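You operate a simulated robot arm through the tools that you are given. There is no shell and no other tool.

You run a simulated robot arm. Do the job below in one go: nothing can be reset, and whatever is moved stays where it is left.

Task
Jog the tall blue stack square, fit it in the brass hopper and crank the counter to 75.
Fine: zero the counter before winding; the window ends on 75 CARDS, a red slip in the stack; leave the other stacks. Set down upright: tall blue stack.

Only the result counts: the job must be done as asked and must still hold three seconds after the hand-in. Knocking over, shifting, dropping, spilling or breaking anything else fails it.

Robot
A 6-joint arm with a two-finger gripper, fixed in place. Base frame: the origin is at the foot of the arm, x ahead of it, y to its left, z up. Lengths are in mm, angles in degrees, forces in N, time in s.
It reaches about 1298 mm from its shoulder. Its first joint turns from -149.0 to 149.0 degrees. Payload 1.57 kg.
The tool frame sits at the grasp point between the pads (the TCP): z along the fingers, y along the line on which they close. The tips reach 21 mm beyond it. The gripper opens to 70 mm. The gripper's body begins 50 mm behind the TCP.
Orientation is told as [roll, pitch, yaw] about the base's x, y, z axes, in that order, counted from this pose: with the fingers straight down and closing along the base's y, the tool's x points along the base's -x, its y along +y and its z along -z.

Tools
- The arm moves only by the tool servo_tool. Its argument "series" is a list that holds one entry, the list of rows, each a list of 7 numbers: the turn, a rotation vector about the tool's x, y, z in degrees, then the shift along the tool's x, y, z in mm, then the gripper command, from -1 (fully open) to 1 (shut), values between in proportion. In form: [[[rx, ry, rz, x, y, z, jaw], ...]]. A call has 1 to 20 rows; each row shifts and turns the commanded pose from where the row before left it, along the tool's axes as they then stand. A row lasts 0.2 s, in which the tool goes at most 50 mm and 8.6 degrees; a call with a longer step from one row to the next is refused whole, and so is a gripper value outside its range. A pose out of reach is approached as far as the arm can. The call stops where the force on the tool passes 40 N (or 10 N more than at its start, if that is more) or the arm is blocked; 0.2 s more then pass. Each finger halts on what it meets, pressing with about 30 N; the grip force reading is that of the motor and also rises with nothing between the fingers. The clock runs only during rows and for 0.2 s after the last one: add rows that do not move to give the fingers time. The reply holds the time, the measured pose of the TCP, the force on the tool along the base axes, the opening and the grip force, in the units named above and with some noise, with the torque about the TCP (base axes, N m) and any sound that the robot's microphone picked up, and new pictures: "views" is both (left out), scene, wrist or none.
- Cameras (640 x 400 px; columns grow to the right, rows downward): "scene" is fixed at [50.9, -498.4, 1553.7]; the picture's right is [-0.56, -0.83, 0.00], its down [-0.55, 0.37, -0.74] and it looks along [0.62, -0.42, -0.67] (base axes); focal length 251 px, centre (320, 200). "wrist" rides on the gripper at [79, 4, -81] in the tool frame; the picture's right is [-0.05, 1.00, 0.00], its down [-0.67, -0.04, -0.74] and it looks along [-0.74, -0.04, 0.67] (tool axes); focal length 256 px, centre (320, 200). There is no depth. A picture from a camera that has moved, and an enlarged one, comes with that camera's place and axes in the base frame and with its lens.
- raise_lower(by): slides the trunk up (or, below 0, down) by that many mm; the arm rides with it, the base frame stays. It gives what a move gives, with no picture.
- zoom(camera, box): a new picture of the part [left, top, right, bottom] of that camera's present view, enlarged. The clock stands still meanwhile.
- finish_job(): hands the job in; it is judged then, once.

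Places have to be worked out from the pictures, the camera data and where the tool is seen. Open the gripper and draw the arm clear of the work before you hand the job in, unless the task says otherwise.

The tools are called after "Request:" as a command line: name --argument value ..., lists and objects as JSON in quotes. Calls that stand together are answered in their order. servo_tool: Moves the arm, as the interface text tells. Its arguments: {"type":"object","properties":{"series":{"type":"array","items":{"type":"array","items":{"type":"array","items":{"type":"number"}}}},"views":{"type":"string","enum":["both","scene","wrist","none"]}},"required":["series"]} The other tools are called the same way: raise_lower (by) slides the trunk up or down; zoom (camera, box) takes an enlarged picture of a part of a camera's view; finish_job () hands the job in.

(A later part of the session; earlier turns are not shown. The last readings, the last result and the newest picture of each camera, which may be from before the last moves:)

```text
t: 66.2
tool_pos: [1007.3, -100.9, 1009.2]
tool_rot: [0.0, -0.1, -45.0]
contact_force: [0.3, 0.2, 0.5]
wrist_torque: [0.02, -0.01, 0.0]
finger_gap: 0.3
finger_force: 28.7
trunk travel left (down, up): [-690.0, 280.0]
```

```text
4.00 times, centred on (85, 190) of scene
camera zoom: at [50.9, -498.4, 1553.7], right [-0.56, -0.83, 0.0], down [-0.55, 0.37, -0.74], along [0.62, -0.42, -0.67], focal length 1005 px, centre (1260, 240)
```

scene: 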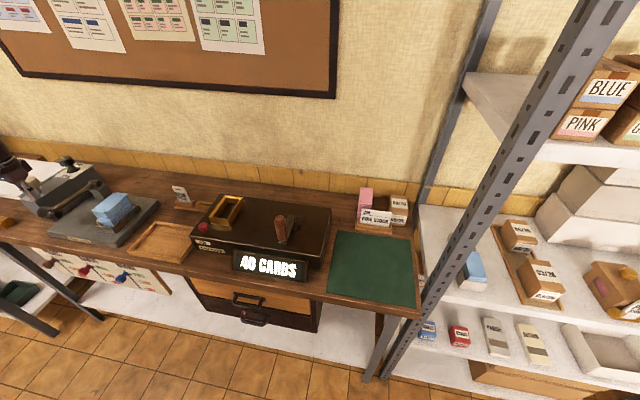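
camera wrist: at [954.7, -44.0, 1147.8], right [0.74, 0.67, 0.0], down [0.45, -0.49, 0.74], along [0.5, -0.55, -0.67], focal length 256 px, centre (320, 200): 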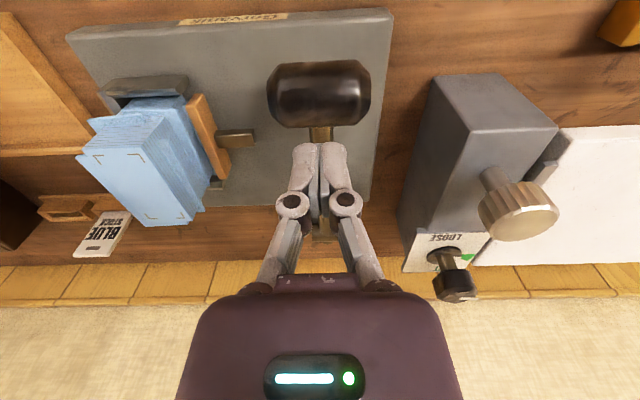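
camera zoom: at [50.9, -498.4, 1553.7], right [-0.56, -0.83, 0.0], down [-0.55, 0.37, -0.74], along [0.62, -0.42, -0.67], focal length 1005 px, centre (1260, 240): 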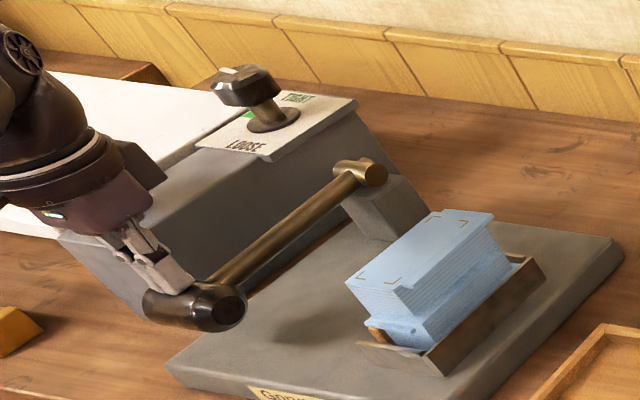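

The lever moves down with the fingers and hardly resists. I'll keep going, following its arc slightly, and watch the jaw.

Request:
raise_lower --by -15

Request:
servo_tool --series '[[[0, 0, 0, -4, 0, 0, 1]]]' --views "none"

Request:
raise_lower --by -15

Request:
zoom --camera "scene" --box '[10, 140, 160, 240]'

Request:
zoom --camera "wrist" --box '[0, 0, 400, 250]'

```text
t: 66.8
tool_pos: [1007.7, -102.6, 993.6]
tool_rot: [0.0, 0.0, -44.9]
contact_force: [0.4, 0.3, 1.4]
wrist_torque: [-0.02, -0.01, 0.0]
finger_gap: 0.0
finger_force: 28.2
trunk travel left (down, up): [-675.0, 295.0]
```

```text
t: 67.2
tool_pos: [1010.4, -105.1, 994.4]
tool_rot: [-0.1, 0.0, -45.0]
contact_force: [0.0, 0.9, 2.1]
wrist_torque: [-0.05, -0.01, -0.02]
finger_gap: 0.1
finger_force: 28.2
trunk travel left (down, up): [-675.0, 295.0]
```

```text
t: 67.8
tool_pos: [1009.4, -104.9, 980.0]
tool_rot: [0.1, -0.1, -44.9]
contact_force: [6.4, -0.5, 17.1]
wrist_torque: [-0.02, -0.13, -0.02]
finger_gap: 5.7
finger_force: 28.7
trunk travel left (down, up): [-660.0, 310.0]
```

```text
4.00 times, centred on (85, 190) of scene
camera zoom: at [50.9, -498.4, 1553.7], right [-0.56, -0.83, 0.0], down [-0.55, 0.37, -0.74], along [0.62, -0.42, -0.67], focal length 1005 px, centre (1260, 240)
```

zoom: 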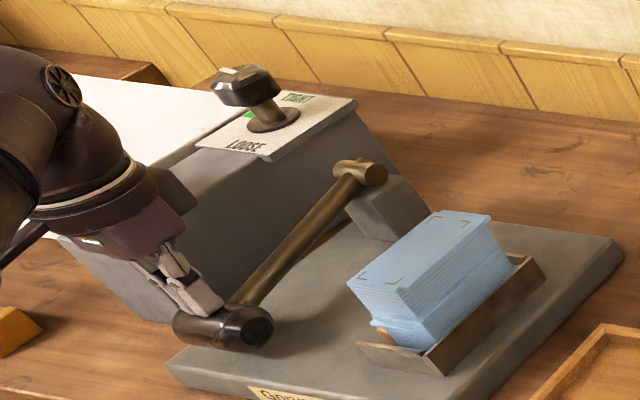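

```text
1.60 times, centred on (200, 125) of wrist
camera zoom: at [956.4, -47.1, 1062.3], right [0.74, 0.67, 0.0], down [0.45, -0.49, 0.75], along [0.5, -0.55, -0.67], focal length 410 px, centre (512, 320)
```

zoom: 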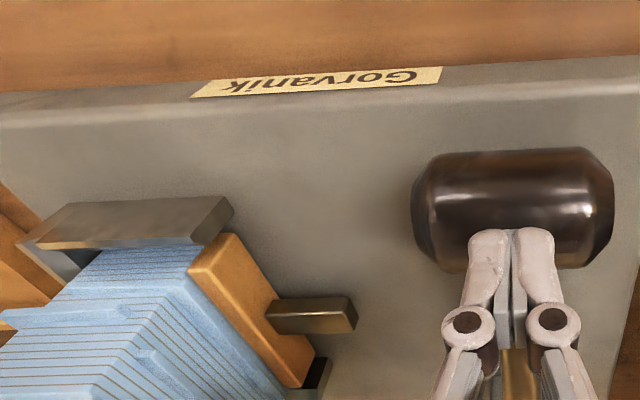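

The lever drives the jaw: it has moved in and the cards are tidying up. Force is now 17 N, so I'll press a bit further in small steps.

Request:
raise_lower --by -4

Request:
zoom --camera "wrist" --box '[0, 0, 400, 250]'

Request:
zoom --camera "scene" --box '[30, 165, 150, 240]'

```text
t: 68.2
tool_pos: [1010.0, -104.4, 979.8]
tool_rot: [0.1, -0.3, -44.9]
contact_force: [-0.2, -0.8, 28.2]
wrist_torque: [-0.01, 0.01, -0.08]
finger_gap: 6.1
finger_force: 28.6
trunk travel left (down, up): [-659.0, 311.0]
stopped: the force on the tool passed its limit at 46 N (the readings are from after the stop); the commanded pose is now the measured one
```

```text
1.60 times, centred on (200, 125) of wrist
camera zoom: at [955.9, -47.0, 1061.8], right [0.74, 0.67, 0.0], down [0.44, -0.49, 0.75], along [0.5, -0.56, -0.66], focal length 410 px, centre (512, 320)
```

zoom: 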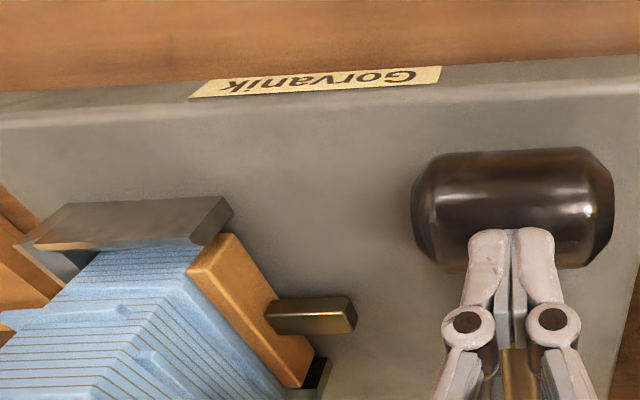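

```text
5.33 times, centred on (90, 202) of scene
camera zoom: at [50.9, -498.4, 1553.7], right [-0.56, -0.83, 0.0], down [-0.55, 0.37, -0.74], along [0.62, -0.42, -0.67], focal length 1340 px, centre (1547, 187)
```

zoom: 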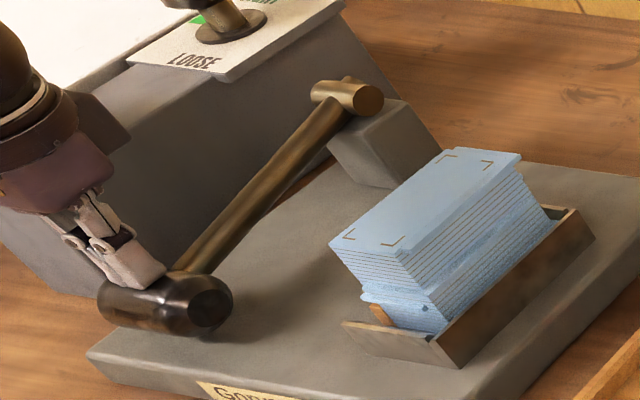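

The stroke bottomed out with the jaw firmly against the stack, and the protrusions shrank to about half. It probably takes several strokes. I'll raise and see whether the lever springs back.

Request:
raise_lower --by 45

Request:
zoom --camera "wrist" --box '[0, 0, 400, 250]'

Request:
zoom --camera "scene" --box '[30, 165, 150, 240]'

```text
t: 69.1
tool_pos: [1011.4, -105.1, 1021.9]
tool_rot: [0.0, -0.2, -44.9]
contact_force: [0.0, 0.1, 1.1]
wrist_torque: [-0.01, -0.02, 0.0]
finger_gap: 0.0
finger_force: 28.6
trunk travel left (down, up): [-704.0, 266.0]
```

```text
1.60 times, centred on (200, 125) of wrist
camera zoom: at [958.4, -47.2, 1103.9], right [0.74, 0.67, 0.0], down [0.44, -0.49, 0.75], along [0.5, -0.55, -0.66], focal length 410 px, centre (512, 320)
```

zoom: 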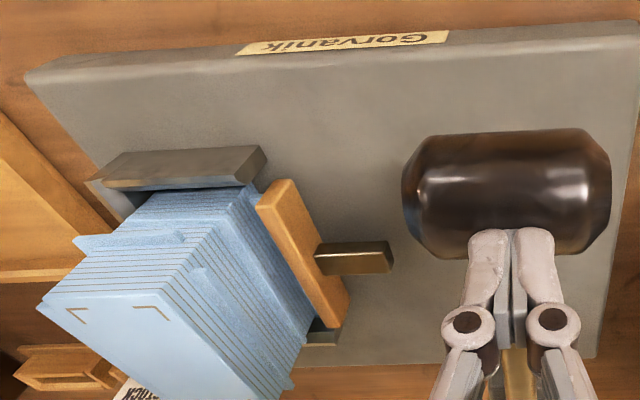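

```text
5.33 times, centred on (90, 202) of scene
camera zoom: at [50.9, -498.4, 1553.7], right [-0.56, -0.83, 0.0], down [-0.55, 0.37, -0.74], along [0.62, -0.42, -0.67], focal length 1340 px, centre (1547, 187)
```

zoom: 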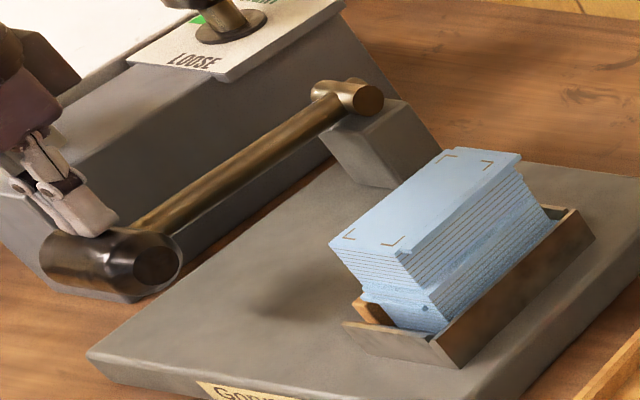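

The lever springs back, so I'll repeat the stroke and check progress.

Request:
raise_lower --by -43

Request:
raise_lower --by 46

Request:
zoom --camera "wrist" --box '[0, 0, 400, 250]'

Request:
zoom --camera "scene" --box '[30, 165, 150, 240]'

```text
t: 69.9
tool_pos: [1011.8, -105.7, 981.1]
tool_rot: [0.0, -0.3, -45.0]
contact_force: [5.3, -1.8, 15.5]
wrist_torque: [-0.01, -0.11, 0.0]
finger_gap: 5.9
finger_force: 28.3
trunk travel left (down, up): [-661.0, 309.0]
```

```text
t: 70.8
tool_pos: [1011.4, -106.0, 1024.9]
tool_rot: [-0.1, -0.2, -45.0]
contact_force: [1.1, -0.7, -0.3]
wrist_torque: [-0.01, 0.01, -0.01]
finger_gap: 0.0
finger_force: 28.4
trunk travel left (down, up): [-707.0, 263.0]
```

```text
1.60 times, centred on (200, 125) of wrist
camera zoom: at [958.6, -47.2, 1106.8], right [0.74, 0.67, 0.0], down [0.44, -0.49, 0.75], along [0.5, -0.55, -0.66], focal length 410 px, centre (512, 320)
```

zoom: 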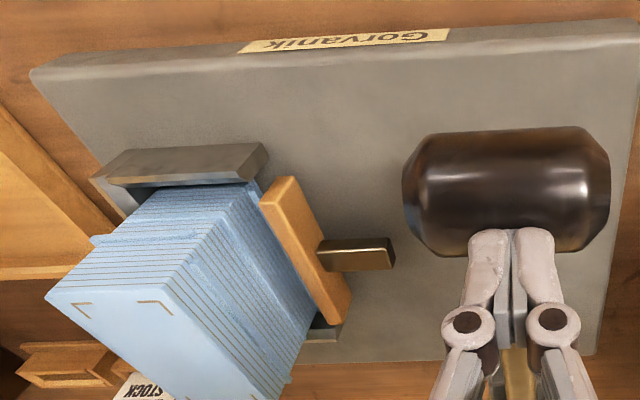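

```text
5.33 times, centred on (90, 202) of scene
camera zoom: at [50.9, -498.4, 1553.7], right [-0.56, -0.83, 0.0], down [-0.55, 0.37, -0.74], along [0.62, -0.42, -0.67], focal length 1340 px, centre (1547, 187)
```

zoom: 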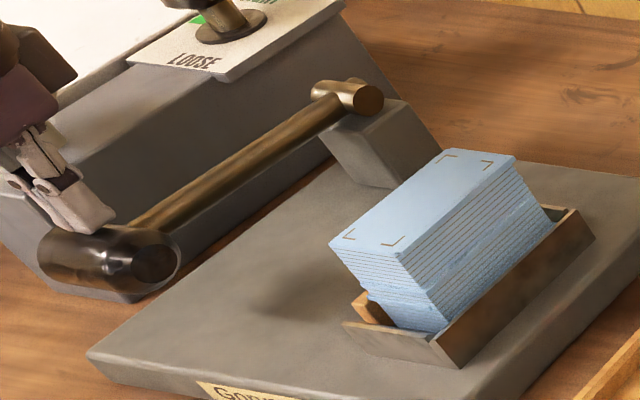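

The stack is visibly squarer with each stroke. I'll do two more strokes.

Request:
raise_lower --by -46

Request:
raise_lower --by 46

Request:
raise_lower --by -46

Request:
raise_lower --by 46

Request:
zoom --camera "wrist" --box '[0, 0, 400, 250]'

Request:
zoom --camera "scene" --box '[30, 165, 150, 240]'

```text
t: 71.7
tool_pos: [1012.2, -104.8, 980.4]
tool_rot: [0.1, -0.4, -45.0]
contact_force: [3.7, -0.4, 15.4]
wrist_torque: [0.01, -0.11, 0.02]
finger_gap: 5.7
finger_force: 28.5
trunk travel left (down, up): [-661.0, 309.0]
```

```text
t: 72.6
tool_pos: [1011.6, -106.4, 1026.4]
tool_rot: [-0.1, -0.2, -45.0]
contact_force: [0.5, 0.2, 0.1]
wrist_torque: [-0.01, 0.04, -0.03]
finger_gap: 0.0
finger_force: 28.8
trunk travel left (down, up): [-707.0, 263.0]
```

```text
t: 73.5
tool_pos: [1011.7, -105.5, 981.0]
tool_rot: [0.1, -0.3, -45.0]
contact_force: [4.8, -0.4, 15.2]
wrist_torque: [0.0, -0.13, -0.01]
finger_gap: 5.9
finger_force: 28.5
trunk travel left (down, up): [-661.0, 309.0]
```

```text
t: 74.3
tool_pos: [1011.9, -106.8, 1025.7]
tool_rot: [-0.1, -0.2, -45.0]
contact_force: [-0.2, 0.4, -0.3]
wrist_torque: [0.0, 0.02, -0.04]
finger_gap: 0.1
finger_force: 28.5
trunk travel left (down, up): [-707.0, 263.0]
```

```text
1.60 times, centred on (200, 125) of wrist
camera zoom: at [958.6, -47.2, 1106.8], right [0.74, 0.67, 0.0], down [0.44, -0.49, 0.75], along [0.5, -0.55, -0.66], focal length 410 px, centre (512, 320)
```

zoom: 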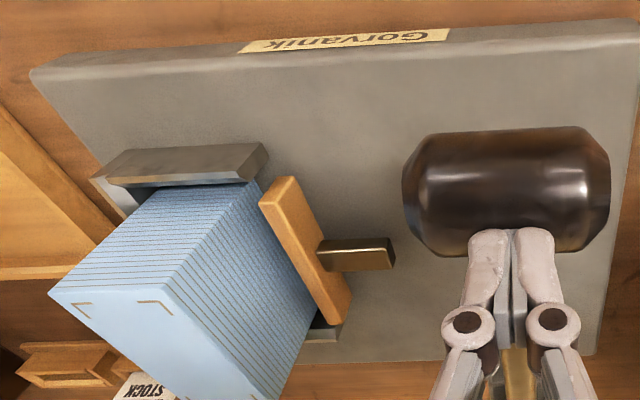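

```text
5.33 times, centred on (90, 202) of scene
camera zoom: at [50.9, -498.4, 1553.7], right [-0.56, -0.83, 0.0], down [-0.55, 0.37, -0.74], along [0.62, -0.42, -0.67], focal length 1340 px, centre (1547, 187)
```

zoom: 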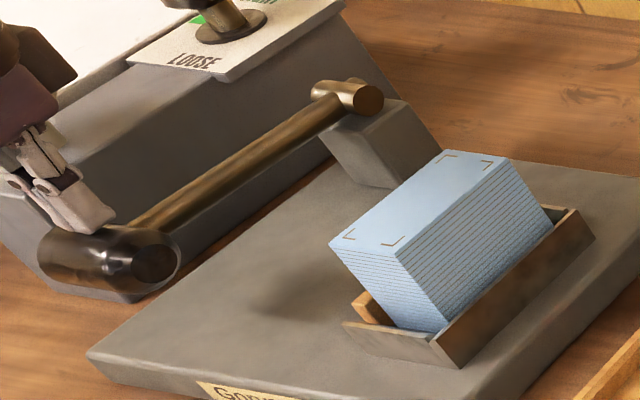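

The stack is perfectly square now. I'll raise, open the gripper and go back over the stack to pick it up.

Request:
raise_lower --by 40

Request:
servo_tool --series '[[[0, 0.2, 0, -16.4, -39.8, 0, 0.5], [0, 0, 0, -16.4, -39.8, 0, 0], [0, 0, 0, -16.4, -39.8, 0, -0.6], [0, 0, 0, -16.4, -39.6, 0, -1], [0, 0, 0, 0, 0, 0, -1], [0, 0, 0, 0, 0, 0, -1]]]' --views "none"

Request:
zoom --camera "wrist" --box '[200, 0, 440, 170]'

```text
t: 75.2
tool_pos: [1013.4, -106.0, 1065.4]
tool_rot: [0.0, -0.2, -45.0]
contact_force: [0.2, -0.4, 0.2]
wrist_torque: [-0.02, -0.01, 0.06]
finger_gap: 0.2
finger_force: 28.9
trunk travel left (down, up): [-747.0, 223.0]
```

```text
t: 76.6
tool_pos: [946.7, -267.0, 1065.9]
tool_rot: [0.1, 0.1, -44.8]
contact_force: [-0.3, 0.3, 0.5]
wrist_torque: [0.04, -0.01, 0.02]
finger_gap: 70.1
finger_force: 0.1
trunk travel left (down, up): [-747.0, 223.0]
```

```text
2.35 times, centred on (320, 85) of wrist
camera zoom: at [893.3, -208.3, 1147.3], right [0.74, 0.67, 0.0], down [0.45, -0.5, 0.74], along [0.5, -0.55, -0.67], focal length 602 px, centre (320, 471)
```

zoom: 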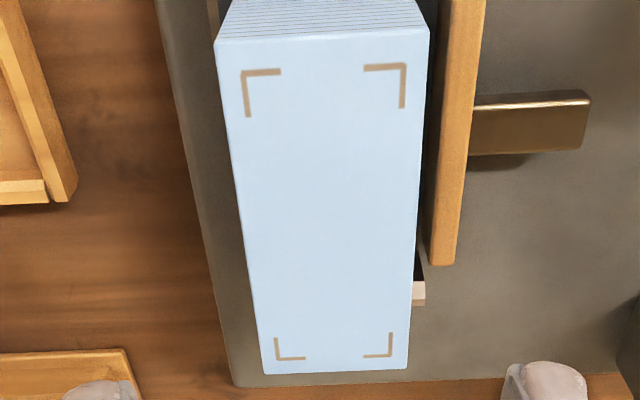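

The stack top is at about 993, its centre 2.5 mm to one side and 1.2 mm nearer. I'll correct that and descend to grip a bit higher, at TCP ≈ 975, so the fingertips clear the hopper rim later.

Request:
servo_tool --series '[[[0, 0, 0, 1.2, 2.5, 0, -1], [0, 0, 0, 0, 0, 0, -1]]]' --views "none"

Request:
raise_lower --by -60

Request:
raise_lower --by -30

Request:
servo_tool --series '[[[0, 0, 0, 0, 0, 0, -0.7], [0, 0, 0, 0, 0, 0, -0.5], [0, 0, 0, 0, 0, 0, -0.3], [0, 0, 0, 0, 0, 0, -0.1], [0, 0, 0, 0, 0, 0, 0.2], [0, 0, 0, 0, 0, 0, 0.5], [0, 0, 0, 0, 0, 0, 0.8], [0, 0, 0, 0, 0, 0, 0.8]]]' --views "wrist"

```text
t: 77.2
tool_pos: [947.2, -263.0, 1065.3]
tool_rot: [0.2, 0.1, -45.0]
contact_force: [0.5, 0.8, 0.7]
wrist_torque: [0.03, -0.02, -0.01]
finger_gap: 70.2
finger_force: 0.0
trunk travel left (down, up): [-747.0, 223.0]
```

```text
t: 78.2
tool_pos: [947.1, -262.2, 1004.9]
tool_rot: [0.0, 0.0, -45.0]
contact_force: [-0.2, 0.8, 0.2]
wrist_torque: [0.0, 0.0, -0.01]
finger_gap: 70.1
finger_force: 0.1
trunk travel left (down, up): [-687.0, 283.0]
```

```text
t: 78.9
tool_pos: [946.7, -263.0, 975.8]
tool_rot: [0.2, 0.0, -45.1]
contact_force: [-0.3, -0.6, -0.3]
wrist_torque: [0.0, 0.0, -0.03]
finger_gap: 69.9
finger_force: 0.0
trunk travel left (down, up): [-657.0, 313.0]
```

```text
t: 80.7
tool_pos: [946.8, -263.6, 976.5]
tool_rot: [0.2, 0.0, -45.0]
contact_force: [0.5, -1.8, 1.0]
wrist_torque: [-0.03, 0.01, -0.01]
finger_gap: 45.6
finger_force: 30.1
trunk travel left (down, up): [-657.0, 313.0]
camera wrist: at [893.8, -205.0, 1057.3], right [0.74, 0.67, 0.0], down [0.45, -0.5, 0.74], along [0.5, -0.55, -0.67], focal length 256 px, centre (320, 200)
```

wrist: 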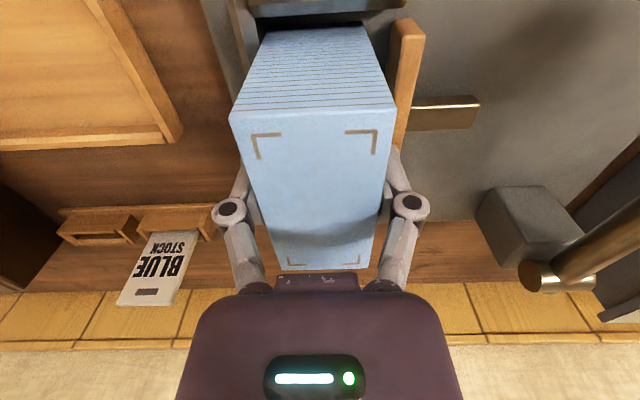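

Gripped at 45.6 mm. Lifting straight up out of the jig.

Request:
raise_lower --by 30

Request:
raise_lower --by 95

Request:
zoom --camera "scene" --box '[40, 130, 180, 240]'

```text
t: 81.5
tool_pos: [946.2, -261.8, 1004.5]
tool_rot: [0.0, 0.0, -45.1]
contact_force: [-0.3, 0.4, -2.5]
wrist_torque: [-0.01, 0.0, -0.01]
finger_gap: 45.4
finger_force: 30.3
trunk travel left (down, up): [-687.0, 283.0]
```

```text
t: 82.8
tool_pos: [947.4, -262.3, 1098.4]
tool_rot: [0.1, 0.0, -44.9]
contact_force: [0.4, 0.2, -2.8]
wrist_torque: [-0.02, 0.01, 0.03]
finger_gap: 45.6
finger_force: 29.7
trunk travel left (down, up): [-782.0, 188.0]
```

```text
3.64 times, centred on (110, 185) of scene
camera zoom: at [50.9, -498.4, 1553.7], right [-0.56, -0.83, 0.0], down [-0.55, 0.37, -0.74], along [0.62, -0.42, -0.67], focal length 914 px, centre (1084, 254)
```

zoom: 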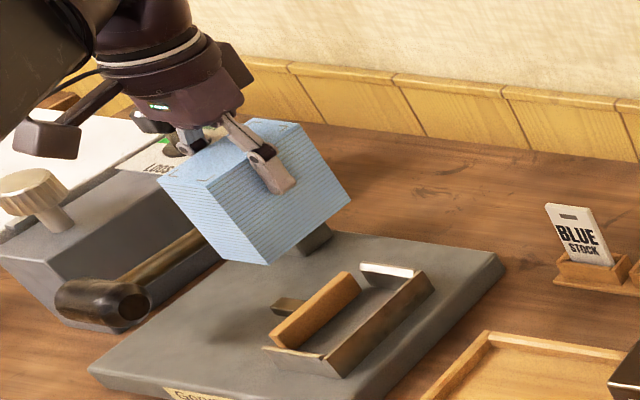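

The squared stack is held upright. Carrying it slowly along the bench to above the hopper, estimated at u≈99, v≈920.

Request:
servo_tool --series '[[[0, 0, 0, -4, -24.1, 0, 0.8], [0, 0, 0, -4, -24.1, 0, 0.8], [0, 0, 0, -4, -24.1, 0, 0.8], [0, 0, 0, -4, -24.1, 0, 0.8], [0, 0, 0, -4, -24.1, 0, 0.8], [0, 0, 0, -4, -24.1, 0, 0.8], [0, 0, 0, -4, -24.1, 0, 0.8], [0, 0, 0, -4, -24.1, 0, 0.8], [0, 0, 0, -4, -24.1, 0, 0.8], [0, 0, 0, -4, -24.1, 0, 0.8], [0, 0, 0, -4, -24.1, 0, 0.8], [0, 0, 0, -4, -24.1, 0, 0.8], [0, 0, 0, -4, -24.1, 0, 0.8], [0, 0, 0, -4, -24.1, 0, 0.8], [0, 0, 0, -4, -24.1, 0, 0.8], [0, 0, 0, -4, -24.1, 0, 0.8], [0, 0, 0, 0, 0, 0, 0.8], [0, 0, 0, 0, 0, 0, 0.8]]]' --views "both"

Request:
zoom --camera "wrist" --box '[220, 0, 420, 100]'

Request:
zoom --camera "scene" --box '[170, 150, 290, 240]'

```text
t: 86.6
tool_pos: [719.3, -581.1, 1099.3]
tool_rot: [0.1, 0.1, -44.8]
contact_force: [-0.7, -0.5, -2.7]
wrist_torque: [0.03, 0.04, 0.0]
finger_gap: 45.6
finger_force: 29.7
trunk travel left (down, up): [-782.0, 188.0]
camera wrist: at [667.0, -523.4, 1182.1], right [0.74, 0.67, 0.0], down [0.45, -0.5, 0.74], along [0.5, -0.55, -0.67], focal length 256 px, centre (320, 200)
```

scene: 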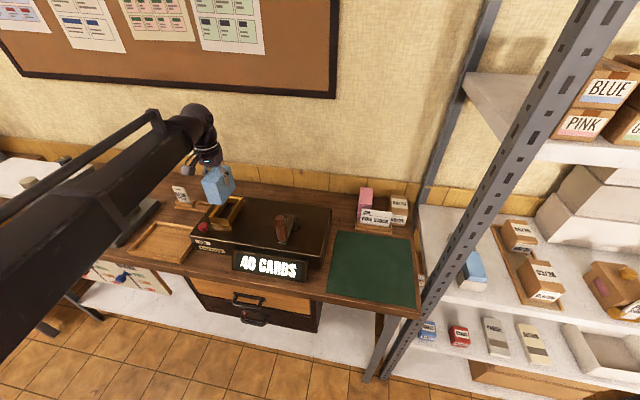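
wrist: 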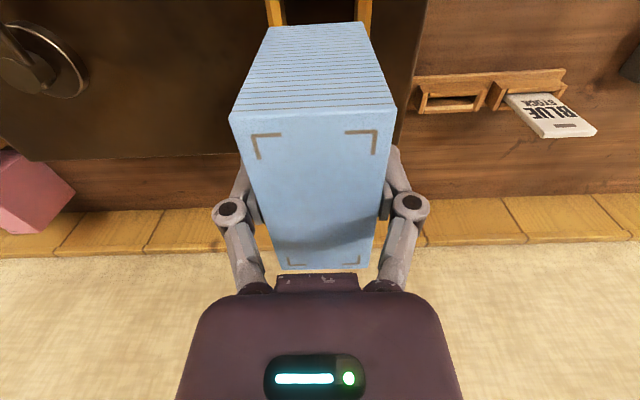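

```text
3.20 times, centred on (320, 50) of wrist
camera zoom: at [667.0, -523.4, 1182.1], right [0.74, 0.67, 0.0], down [0.45, -0.5, 0.74], along [0.5, -0.55, -0.67], focal length 819 px, centre (320, 680)
```

zoom: 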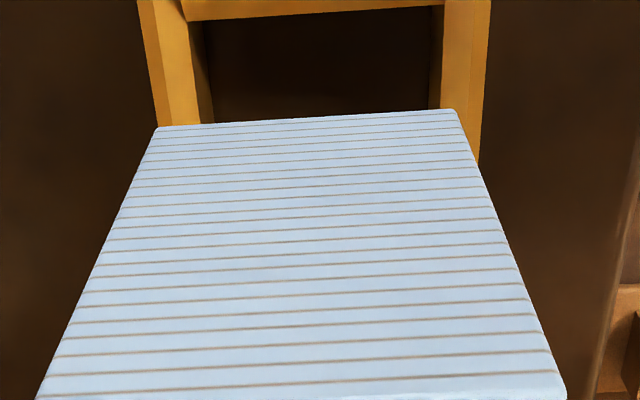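

```text
4.44 times, centred on (230, 195) of scene
camera zoom: at [50.9, -498.4, 1553.7], right [-0.56, -0.83, 0.0], down [-0.55, 0.37, -0.74], along [0.62, -0.42, -0.67], focal length 1117 px, centre (720, 222)
```

zoom: 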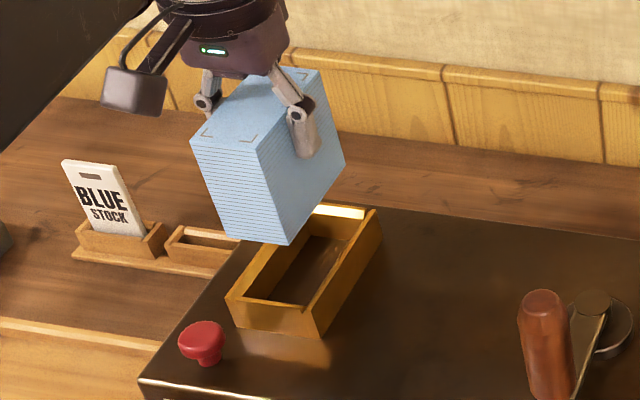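

I can see the hopper's side walls beyond the stack. I'll zoom in on the top edge of the view to catch the near wall and get the alignment.

Request:
zoom --camera "wrist" --box '[230, 0, 410, 10]'

```text
3.56 times, centred on (320, 5) of wrist
camera zoom: at [667.0, -523.4, 1182.1], right [0.74, 0.67, 0.0], down [0.45, -0.5, 0.74], along [0.5, -0.55, -0.67], focal length 910 px, centre (320, 893)
```

zoom: 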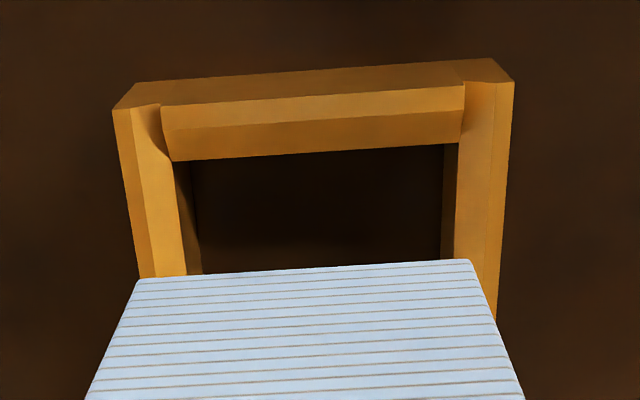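

The hopper mouth is now clear: inner opening about 51 × 98 mm, centred +1.9 mm from the stack sideways, with a near gap of about 4.4 mm. I'll shift 1.9 mm and lower to just above the rim.

Request:
servo_tool --series '[[[0, 0, 0, 0, 1.9, 0, 0.8], [0, 0, 0, 0, 0, 0, 0.8]]]' --views "none"

Request:
raise_lower --by -38

Request:
zoom --camera "wrist" --box '[230, 0, 410, 10]'

Request:
zoom --camera "scene" --box '[180, 160, 270, 225]'

```text
t: 87.2
tool_pos: [720.8, -579.2, 1099.5]
tool_rot: [0.1, 0.1, -45.0]
contact_force: [0.7, 0.1, -2.7]
wrist_torque: [-0.02, -0.01, 0.01]
finger_gap: 45.4
finger_force: 30.5
trunk travel left (down, up): [-782.0, 188.0]
```

```text
t: 88.0
tool_pos: [721.8, -580.1, 1062.3]
tool_rot: [0.1, 0.0, -45.0]
contact_force: [-0.5, -0.1, -1.5]
wrist_torque: [0.03, 0.01, 0.0]
finger_gap: 45.5
finger_force: 30.1
trunk travel left (down, up): [-744.0, 226.0]
```

```text
3.56 times, centred on (320, 5) of wrist
camera zoom: at [668.0, -521.9, 1144.1], right [0.74, 0.67, 0.0], down [0.45, -0.5, 0.74], along [0.5, -0.55, -0.67], focal length 910 px, centre (320, 893)
```

zoom: 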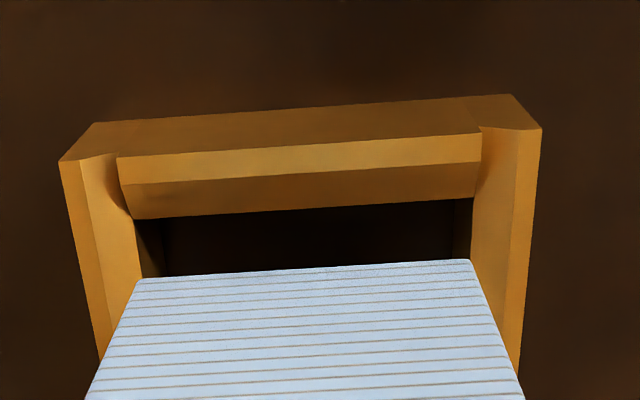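

```text
6.15 times, centred on (225, 192) of scene
camera zoom: at [50.9, -498.4, 1553.7], right [-0.56, -0.83, 0.0], down [-0.55, 0.37, -0.74], along [0.62, -0.42, -0.67], focal length 1547 px, centre (905, 246)
```

zoom: 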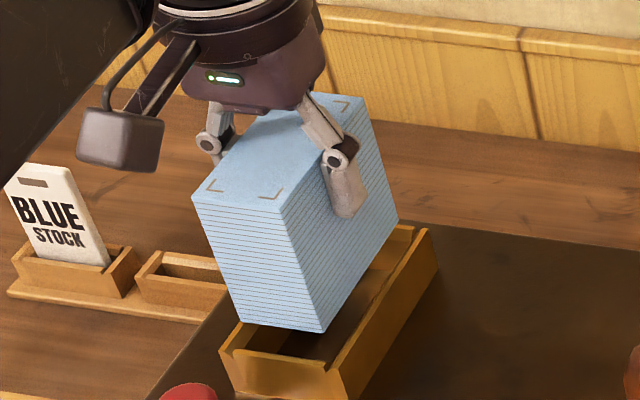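

Centred with about 2.3 mm either side and 3.3 mm at the near end. Lowering into the hopper in steps, checking the force.

Request:
raise_lower --by -18

Request:
raise_lower --by -8

Request:
zoom --camera "wrist" --box '[230, 0, 410, 10]'

Request:
zoom --camera "scene" --box '[180, 165, 270, 230]'

```text
t: 88.6
tool_pos: [720.8, -579.7, 1044.7]
tool_rot: [0.1, 0.0, -45.0]
contact_force: [-0.1, -0.1, -1.9]
wrist_torque: [-0.03, -0.02, -0.01]
finger_gap: 45.7
finger_force: 30.5
trunk travel left (down, up): [-726.0, 244.0]
```

```text
t: 89.2
tool_pos: [721.4, -579.8, 1036.5]
tool_rot: [0.1, 0.0, -45.0]
contact_force: [0.4, 0.5, -2.7]
wrist_torque: [0.0, 0.0, 0.0]
finger_gap: 45.7
finger_force: 29.8
trunk travel left (down, up): [-718.0, 252.0]
```

```text
3.56 times, centred on (320, 5) of wrist
camera zoom: at [667.9, -521.9, 1118.1], right [0.74, 0.67, 0.0], down [0.45, -0.5, 0.74], along [0.5, -0.55, -0.67], focal length 910 px, centre (320, 893)
```

zoom: 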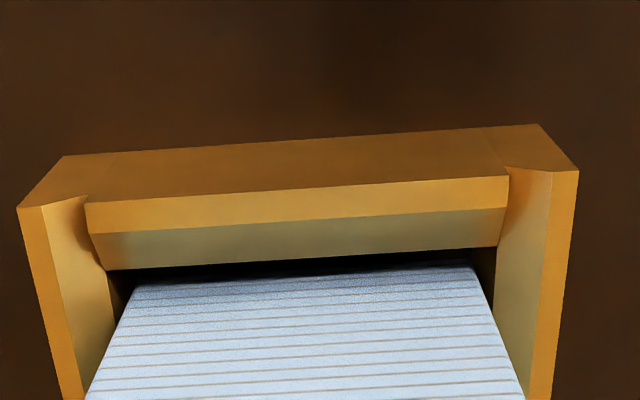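

```text
6.15 times, centred on (225, 198) of scene
camera zoom: at [50.9, -498.4, 1553.7], right [-0.56, -0.83, 0.0], down [-0.55, 0.37, -0.74], along [0.62, -0.42, -0.67], focal length 1547 px, centre (905, 215)
```

zoom: 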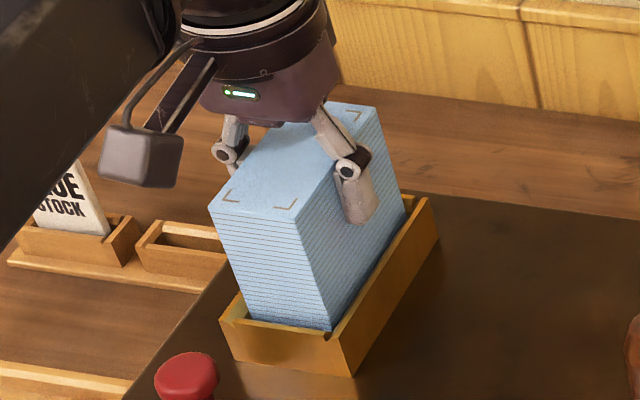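

The stack is entering the hopper without contact. Continuing down until it touches the floor.

Request:
raise_lower --by -5

Request:
raise_lower --by -4

Request:
raise_lower --by -3

```text
t: 89.7
tool_pos: [721.0, -580.7, 1030.8]
tool_rot: [0.1, 0.0, -45.0]
contact_force: [0.5, 0.0, -2.4]
wrist_torque: [-0.04, 0.04, 0.0]
finger_gap: 45.6
finger_force: 30.0
trunk travel left (down, up): [-713.0, 257.0]
```

```text
t: 90.3
tool_pos: [722.1, -579.4, 1026.7]
tool_rot: [0.1, 0.0, -45.0]
contact_force: [0.0, 0.2, -1.8]
wrist_torque: [0.0, 0.03, -0.01]
finger_gap: 45.5
finger_force: 30.3
trunk travel left (down, up): [-709.0, 261.0]
```

```text
t: 90.8
tool_pos: [721.2, -579.3, 1023.6]
tool_rot: [0.1, 0.0, -44.9]
contact_force: [0.0, -0.1, -2.1]
wrist_torque: [0.06, 0.0, 0.0]
finger_gap: 45.7
finger_force: 29.7
trunk travel left (down, up): [-706.0, 264.0]
```

Request:
raise_lower --by -3

Request:
raise_lower --by -2

Request:
raise_lower --by -2

```text
t: 91.3
tool_pos: [722.0, -579.4, 1020.9]
tool_rot: [0.1, 0.0, -45.0]
contact_force: [-0.1, -0.2, -2.8]
wrist_torque: [0.0, 0.02, -0.04]
finger_gap: 45.7
finger_force: 30.1
trunk travel left (down, up): [-703.0, 267.0]
```

```text
t: 91.8
tool_pos: [721.0, -580.1, 1020.0]
tool_rot: [0.2, -0.1, -45.0]
contact_force: [6.3, -4.9, 18.0]
wrist_torque: [0.28, 0.3, -0.02]
finger_gap: 45.9
finger_force: 30.0
trunk travel left (down, up): [-701.0, 269.0]
```

```text
t: 92.3
tool_pos: [721.4, -579.4, 1018.9]
tool_rot: [0.1, -0.2, -45.0]
contact_force: [7.2, -5.8, 24.9]
wrist_torque: [-0.15, -0.16, 0.03]
finger_gap: 45.7
finger_force: 30.1
trunk travel left (down, up): [-699.0, 271.0]
```

Floor contact at TCP ≈ 1020. I'll ease up slightly, open and rise straight off.

Request:
raise_lower --by 1.5

Request:
servo_tool --series '[[[0, 0, 0, 0, 0, 0, 0.3], [0, 0, 0, 0, 0, 0, 0], [0, 0, 0, 0, 0, 0, -0.3], [0, 0, 0, 0, 0, 0, -0.7], [0, 0, 0, 0, 0, 0, -0.9], [0, 0, 0, 0, 0, 0, -0.9]]]' --views "none"

Request:
raise_lower --by 90

Request:
zoom --camera "scene" --box '[170, 165, 290, 255]'

Request:
zoom --camera "wrist" --box '[0, 0, 640, 400]'

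```text
t: 92.9
tool_pos: [719.8, -578.7, 1020.1]
tool_rot: [-0.1, 0.1, -45.0]
contact_force: [0.3, -0.2, 4.0]
wrist_torque: [-0.25, -0.26, 0.0]
finger_gap: 45.6
finger_force: 29.9
trunk travel left (down, up): [-700.0, 270.0]
```

```text
t: 94.3
tool_pos: [720.4, -579.8, 1019.4]
tool_rot: [0.1, 0.1, -45.1]
contact_force: [-0.5, 0.0, -0.6]
wrist_torque: [0.03, 0.01, 0.02]
finger_gap: 66.5
finger_force: 0.1
trunk travel left (down, up): [-700.0, 270.0]
```

```text
t: 95.5
tool_pos: [722.2, -580.1, 1109.2]
tool_rot: [0.0, 0.0, -45.0]
contact_force: [0.3, 0.2, -0.6]
wrist_torque: [0.01, -0.05, -0.03]
finger_gap: 66.4
finger_force: 0.1
trunk travel left (down, up): [-790.0, 180.0]
```

```text
4.44 times, centred on (230, 210) of scene
camera zoom: at [50.9, -498.4, 1553.7], right [-0.56, -0.83, 0.0], down [-0.55, 0.37, -0.74], along [0.62, -0.42, -0.67], focal length 1117 px, centre (720, 156)
```

zoom: 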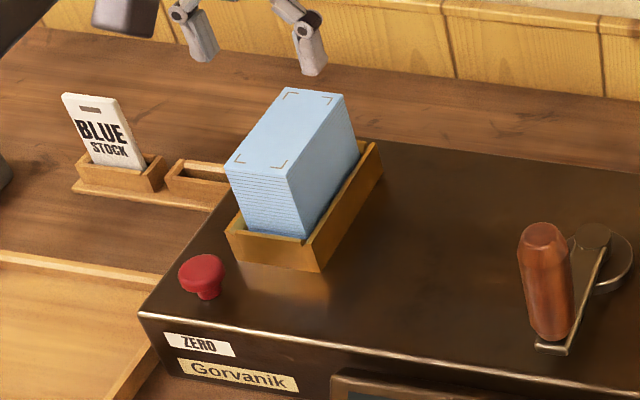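

```text
1.00 times, centred on (320, 200) of wrist (not enlarged: the box is as wide or as high as the picture)
camera zoom: at [667.9, -521.8, 1190.6], right [0.74, 0.67, 0.0], down [0.45, -0.5, 0.74], along [0.5, -0.55, -0.67], focal length 256 px, centre (320, 200)
```

zoom: 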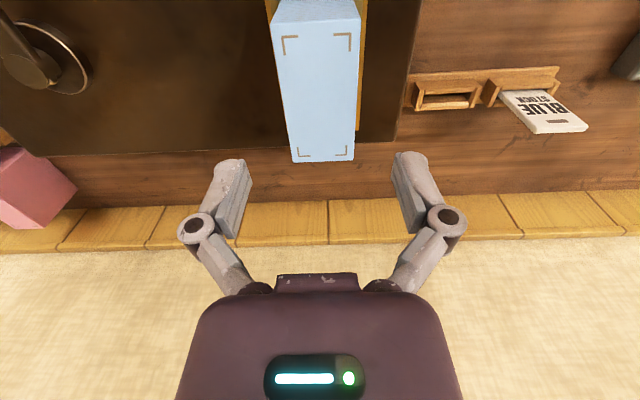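

The squared stack stands upright in the hopper. Next is the ZERO button: I'll close the fingers, pull back toward it and take a look to refine its position.

Request:
servo_tool --series '[[[0, 0, 0, 40, 11, 0, 0], [0, 0, 0, 40, 11, 0, 0.6], [0, 0, 0, 41, 11.5, 0, 1], [0, 0, 0, 0, 0, 0, 1], [0, 0, 0, 0, 0, 0, 1]]]' --views "both"

Request:
zoom --camera "wrist" --box '[220, 20, 420, 160]'

```text
t: 96.7
tool_pos: [659.1, -470.5, 1108.8]
tool_rot: [0.1, 0.0, -44.9]
contact_force: [-0.5, 0.0, 0.3]
wrist_torque: [0.0, -0.01, -0.03]
finger_gap: 0.0
finger_force: 28.6
trunk travel left (down, up): [-790.0, 180.0]
camera wrist: at [605.5, -413.1, 1190.9], right [0.74, 0.67, 0.0], down [0.45, -0.5, 0.74], along [0.5, -0.55, -0.67], focal length 256 px, centre (320, 200)
```

scene: 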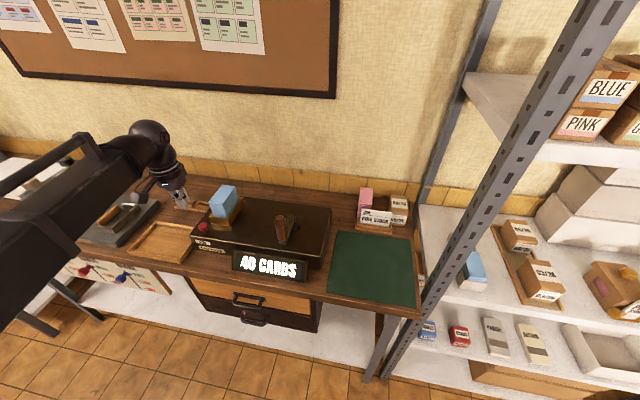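
wrist: 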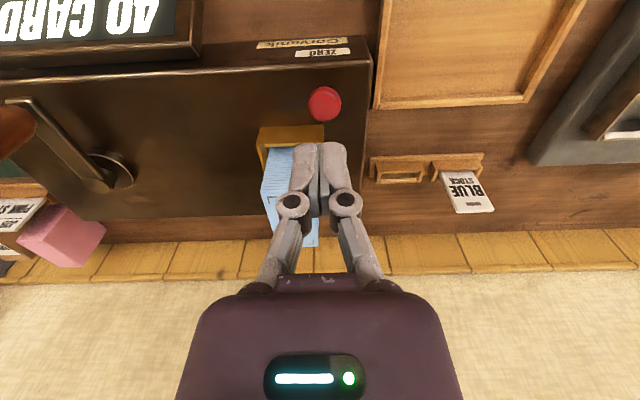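

```text
2.86 times, centred on (320, 90) of wrist
camera zoom: at [605.5, -413.1, 1190.9], right [0.74, 0.67, 0.0], down [0.45, -0.5, 0.74], along [0.5, -0.55, -0.67], focal length 731 px, centre (320, 514)
```

zoom: 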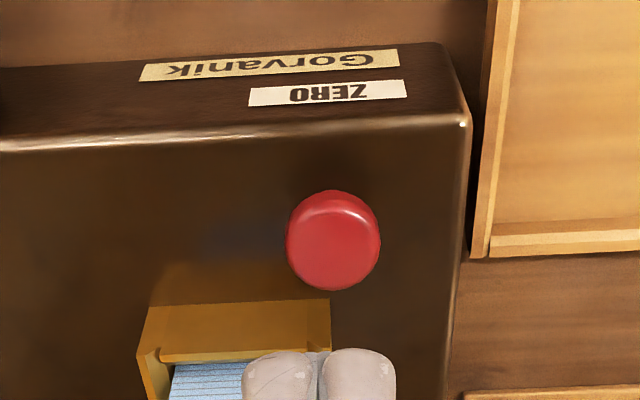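

The button centre is about 33 mm ahead and 3 mm to the side of the TCP. I'll move over it and press down in steps.

Request:
servo_tool --series '[[[0, 0, 0, -32.7, 2.9, 0, 1], [0, 0, 0, 0, 0, 0, 1]]]' --views "none"

Request:
raise_lower --by -100

Request:
zoom --camera "scene" --box '[170, 165, 290, 255]'

```text
t: 97.3
tool_pos: [682.9, -492.0, 1108.8]
tool_rot: [0.2, 0.0, -45.0]
contact_force: [-0.1, -0.8, -0.2]
wrist_torque: [-0.05, -0.03, 0.0]
finger_gap: 0.0
finger_force: 27.9
trunk travel left (down, up): [-790.0, 180.0]
```

```text
t: 98.6
tool_pos: [684.5, -492.9, 1009.0]
tool_rot: [0.1, 0.0, -45.0]
contact_force: [-0.2, -0.4, 0.0]
wrist_torque: [-0.03, -0.02, -0.01]
finger_gap: 0.1
finger_force: 28.2
trunk travel left (down, up): [-690.0, 280.0]
```

```text
4.44 times, centred on (230, 210) of scene
camera zoom: at [50.9, -498.4, 1553.7], right [-0.56, -0.83, 0.0], down [-0.55, 0.37, -0.74], along [0.62, -0.42, -0.67], focal length 1117 px, centre (720, 156)
```

zoom: 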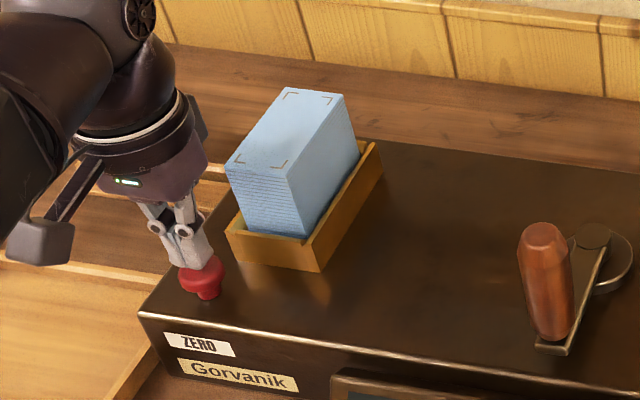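

The fingertips are right above the button. Pressing in small steps while watching the display.

Request:
raise_lower --by -6

Request:
raise_lower --by -4

Request:
raise_lower --by -3

Request:
zoom --camera "scene" --box '[170, 200, 330, 300]'

```text
t: 99.2
tool_pos: [683.5, -492.5, 1001.9]
tool_rot: [0.1, 0.0, -45.0]
contact_force: [0.1, -0.8, 0.2]
wrist_torque: [0.0, 0.0, 0.0]
finger_gap: 0.0
finger_force: 28.4
trunk travel left (down, up): [-684.0, 286.0]
```

```text
t: 99.7
tool_pos: [683.4, -491.7, 999.4]
tool_rot: [0.1, 0.0, -45.0]
contact_force: [-0.3, -0.5, 0.6]
wrist_torque: [-0.01, -0.01, 0.0]
finger_gap: 6.0
finger_force: 28.5
trunk travel left (down, up): [-680.0, 290.0]
```

```text
t: 100.2
tool_pos: [683.1, -492.4, 995.2]
tool_rot: [0.1, 0.1, -45.0]
contact_force: [0.3, 0.4, 1.4]
wrist_torque: [0.01, 0.01, 0.01]
finger_gap: 5.9
finger_force: 28.6
trunk travel left (down, up): [-677.0, 293.0]
```

```text
4.00 times, centred on (250, 250) of scene
camera zoom: at [50.9, -498.4, 1553.7], right [-0.56, -0.83, 0.0], down [-0.55, 0.37, -0.74], along [0.62, -0.42, -0.67], focal length 1005 px, centre (600, 0)
```

zoom: 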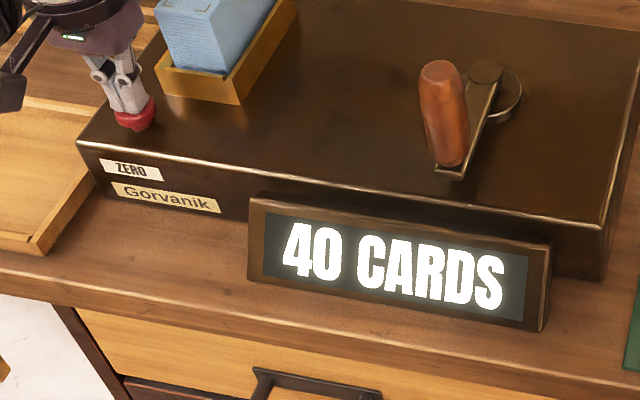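

The button is yielding with light force but the counter still shows 40. Pressing further.

Request:
raise_lower --by -3

Request:
raise_lower --by -3

Request:
zoom --camera "scene" --box '[170, 200, 330, 300]'

```text
t: 100.8
tool_pos: [684.4, -491.7, 991.7]
tool_rot: [0.2, 0.0, -45.0]
contact_force: [1.7, -0.5, 3.5]
wrist_torque: [0.0, 0.01, -0.04]
finger_gap: 6.0
finger_force: 28.1
trunk travel left (down, up): [-674.0, 296.0]
heard: click
```

```text
t: 101.3
tool_pos: [684.2, -492.7, 988.9]
tool_rot: [0.1, 0.0, -45.0]
contact_force: [2.2, -2.2, 7.5]
wrist_torque: [-0.02, -0.08, 0.0]
finger_gap: 5.9
finger_force: 28.7
trunk travel left (down, up): [-671.0, 299.0]
```

```text
4.00 times, centred on (250, 250) of scene
camera zoom: at [50.9, -498.4, 1553.7], right [-0.56, -0.83, 0.0], down [-0.55, 0.37, -0.74], along [0.62, -0.42, -0.67], focal length 1005 px, centre (600, 0)
```

zoom: 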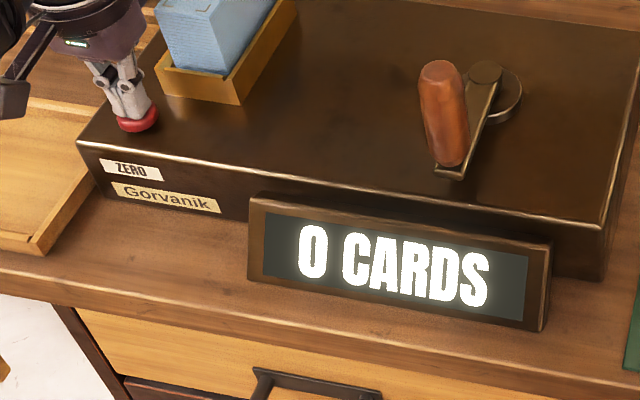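

A click, and the window reads 0 CARDS. I'll raise clear and go look at the crank.

Request:
raise_lower --by 125

Request:
servo_tool --series '[[[0, 0, 0, 20, -40, 0, 1], [0, 0, 0, 20, -40, 0, 1], [0, 0, 0, 20, -40, 0, 1], [0, 0, 0, 20, -40, 0, 1], [0, 0, 0, 0, -40, 0, 1], [0, 0, 0, 0, 0, 0, 1]]]' --views "both"

Request:
zoom --camera "wrist" --box '[200, 0, 440, 150]'

```text
t: 102.8
tool_pos: [683.5, -493.3, 1114.6]
tool_rot: [0.1, 0.0, -45.0]
contact_force: [-0.6, 1.3, -0.1]
wrist_torque: [-0.01, -0.02, -0.04]
finger_gap: 0.0
finger_force: 28.9
trunk travel left (down, up): [-796.0, 174.0]
```

```text
t: 104.2
tool_pos: [485.9, -577.5, 1114.6]
tool_rot: [0.0, 0.1, -44.9]
contact_force: [0.7, 0.0, 0.3]
wrist_torque: [0.0, 0.03, -0.02]
finger_gap: 0.1
finger_force: 28.3
trunk travel left (down, up): [-796.0, 174.0]
camera wrist: at [431.9, -519.4, 1196.8], right [0.74, 0.67, 0.0], down [0.45, -0.5, 0.74], along [0.5, -0.55, -0.67], focal length 256 px, centre (320, 200)
```

scene: 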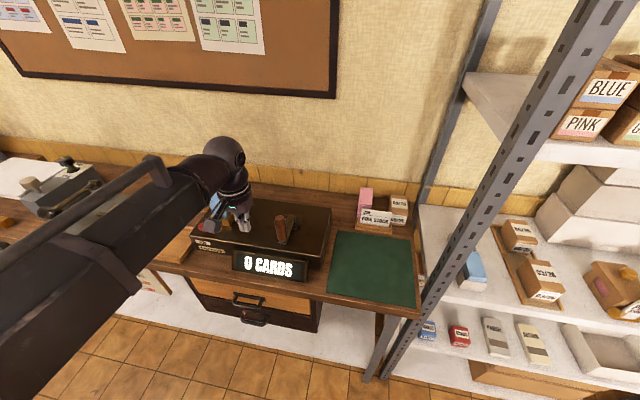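
wrist: 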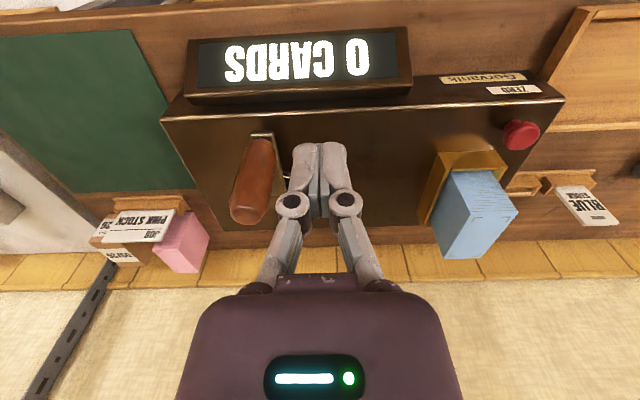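

```text
2.67 times, centred on (320, 75) of wrist
camera zoom: at [431.9, -519.4, 1196.8], right [0.74, 0.67, 0.0], down [0.45, -0.5, 0.74], along [0.5, -0.55, -0.67], focal length 683 px, centre (320, 533)
```

zoom: 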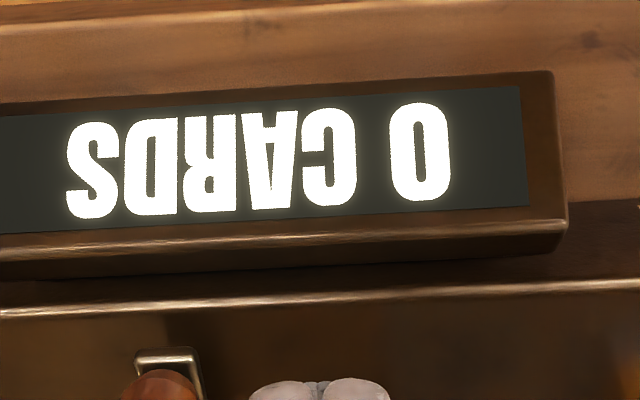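

The crank handle is a tall upright wooden grip near u≈−128, v≈822, with its top around z≈1068. The hub is near v≈915. I'll open the gripper and line up in front of it for a precise look.

Request:
servo_tool --series '[[[0, 0, 0, 15, -32, 0, 0], [0, 0, 0, 15, -32, 0, -0.6], [0, 0, 0, 0, 0, 0, -1], [0, 0, 0, 0, 0, 0, -1]]]' --views "wrist"

Request:
zoom --camera "wrist" --box '[240, 60, 400, 240]'

Request:
zoom --camera "scene" --box '[240, 190, 340, 260]'

```text
t: 105.2
tool_pos: [418.3, -600.2, 1113.8]
tool_rot: [0.1, 0.0, -44.8]
contact_force: [0.4, -0.4, 0.3]
wrist_torque: [0.02, 0.0, 0.02]
finger_gap: 69.8
finger_force: 0.1
trunk travel left (down, up): [-796.0, 174.0]
camera wrist: at [365.3, -542.8, 1196.8], right [0.74, 0.67, 0.0], down [0.45, -0.5, 0.74], along [0.5, -0.55, -0.67], focal length 256 px, centre (320, 200)
```

wrist: 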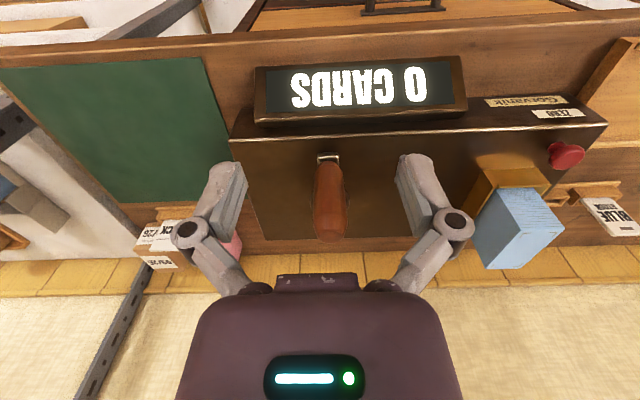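

```text
2.22 times, centred on (320, 150) of wrist
camera zoom: at [365.3, -542.8, 1196.8], right [0.74, 0.67, 0.0], down [0.45, -0.5, 0.74], along [0.5, -0.55, -0.67], focal length 569 px, centre (320, 311)
```

zoom: 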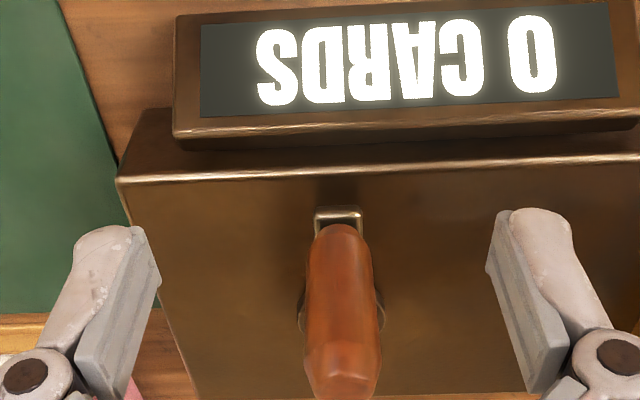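

```text
5.71 times, centred on (290, 225) of scene
camera zoom: at [50.9, -498.4, 1553.7], right [-0.56, -0.83, 0.0], down [-0.55, 0.37, -0.74], along [0.62, -0.42, -0.67], focal length 1436 px, centre (491, 57)
```

zoom: 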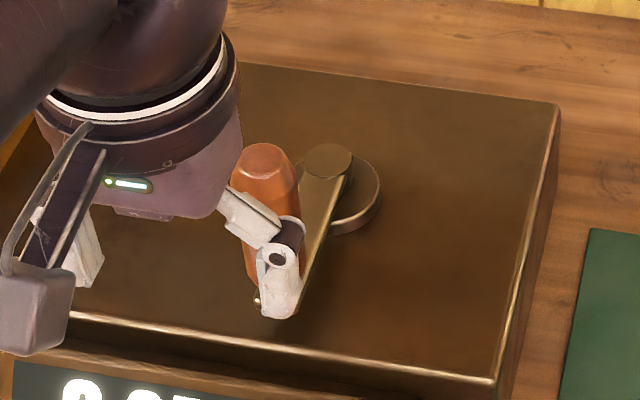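

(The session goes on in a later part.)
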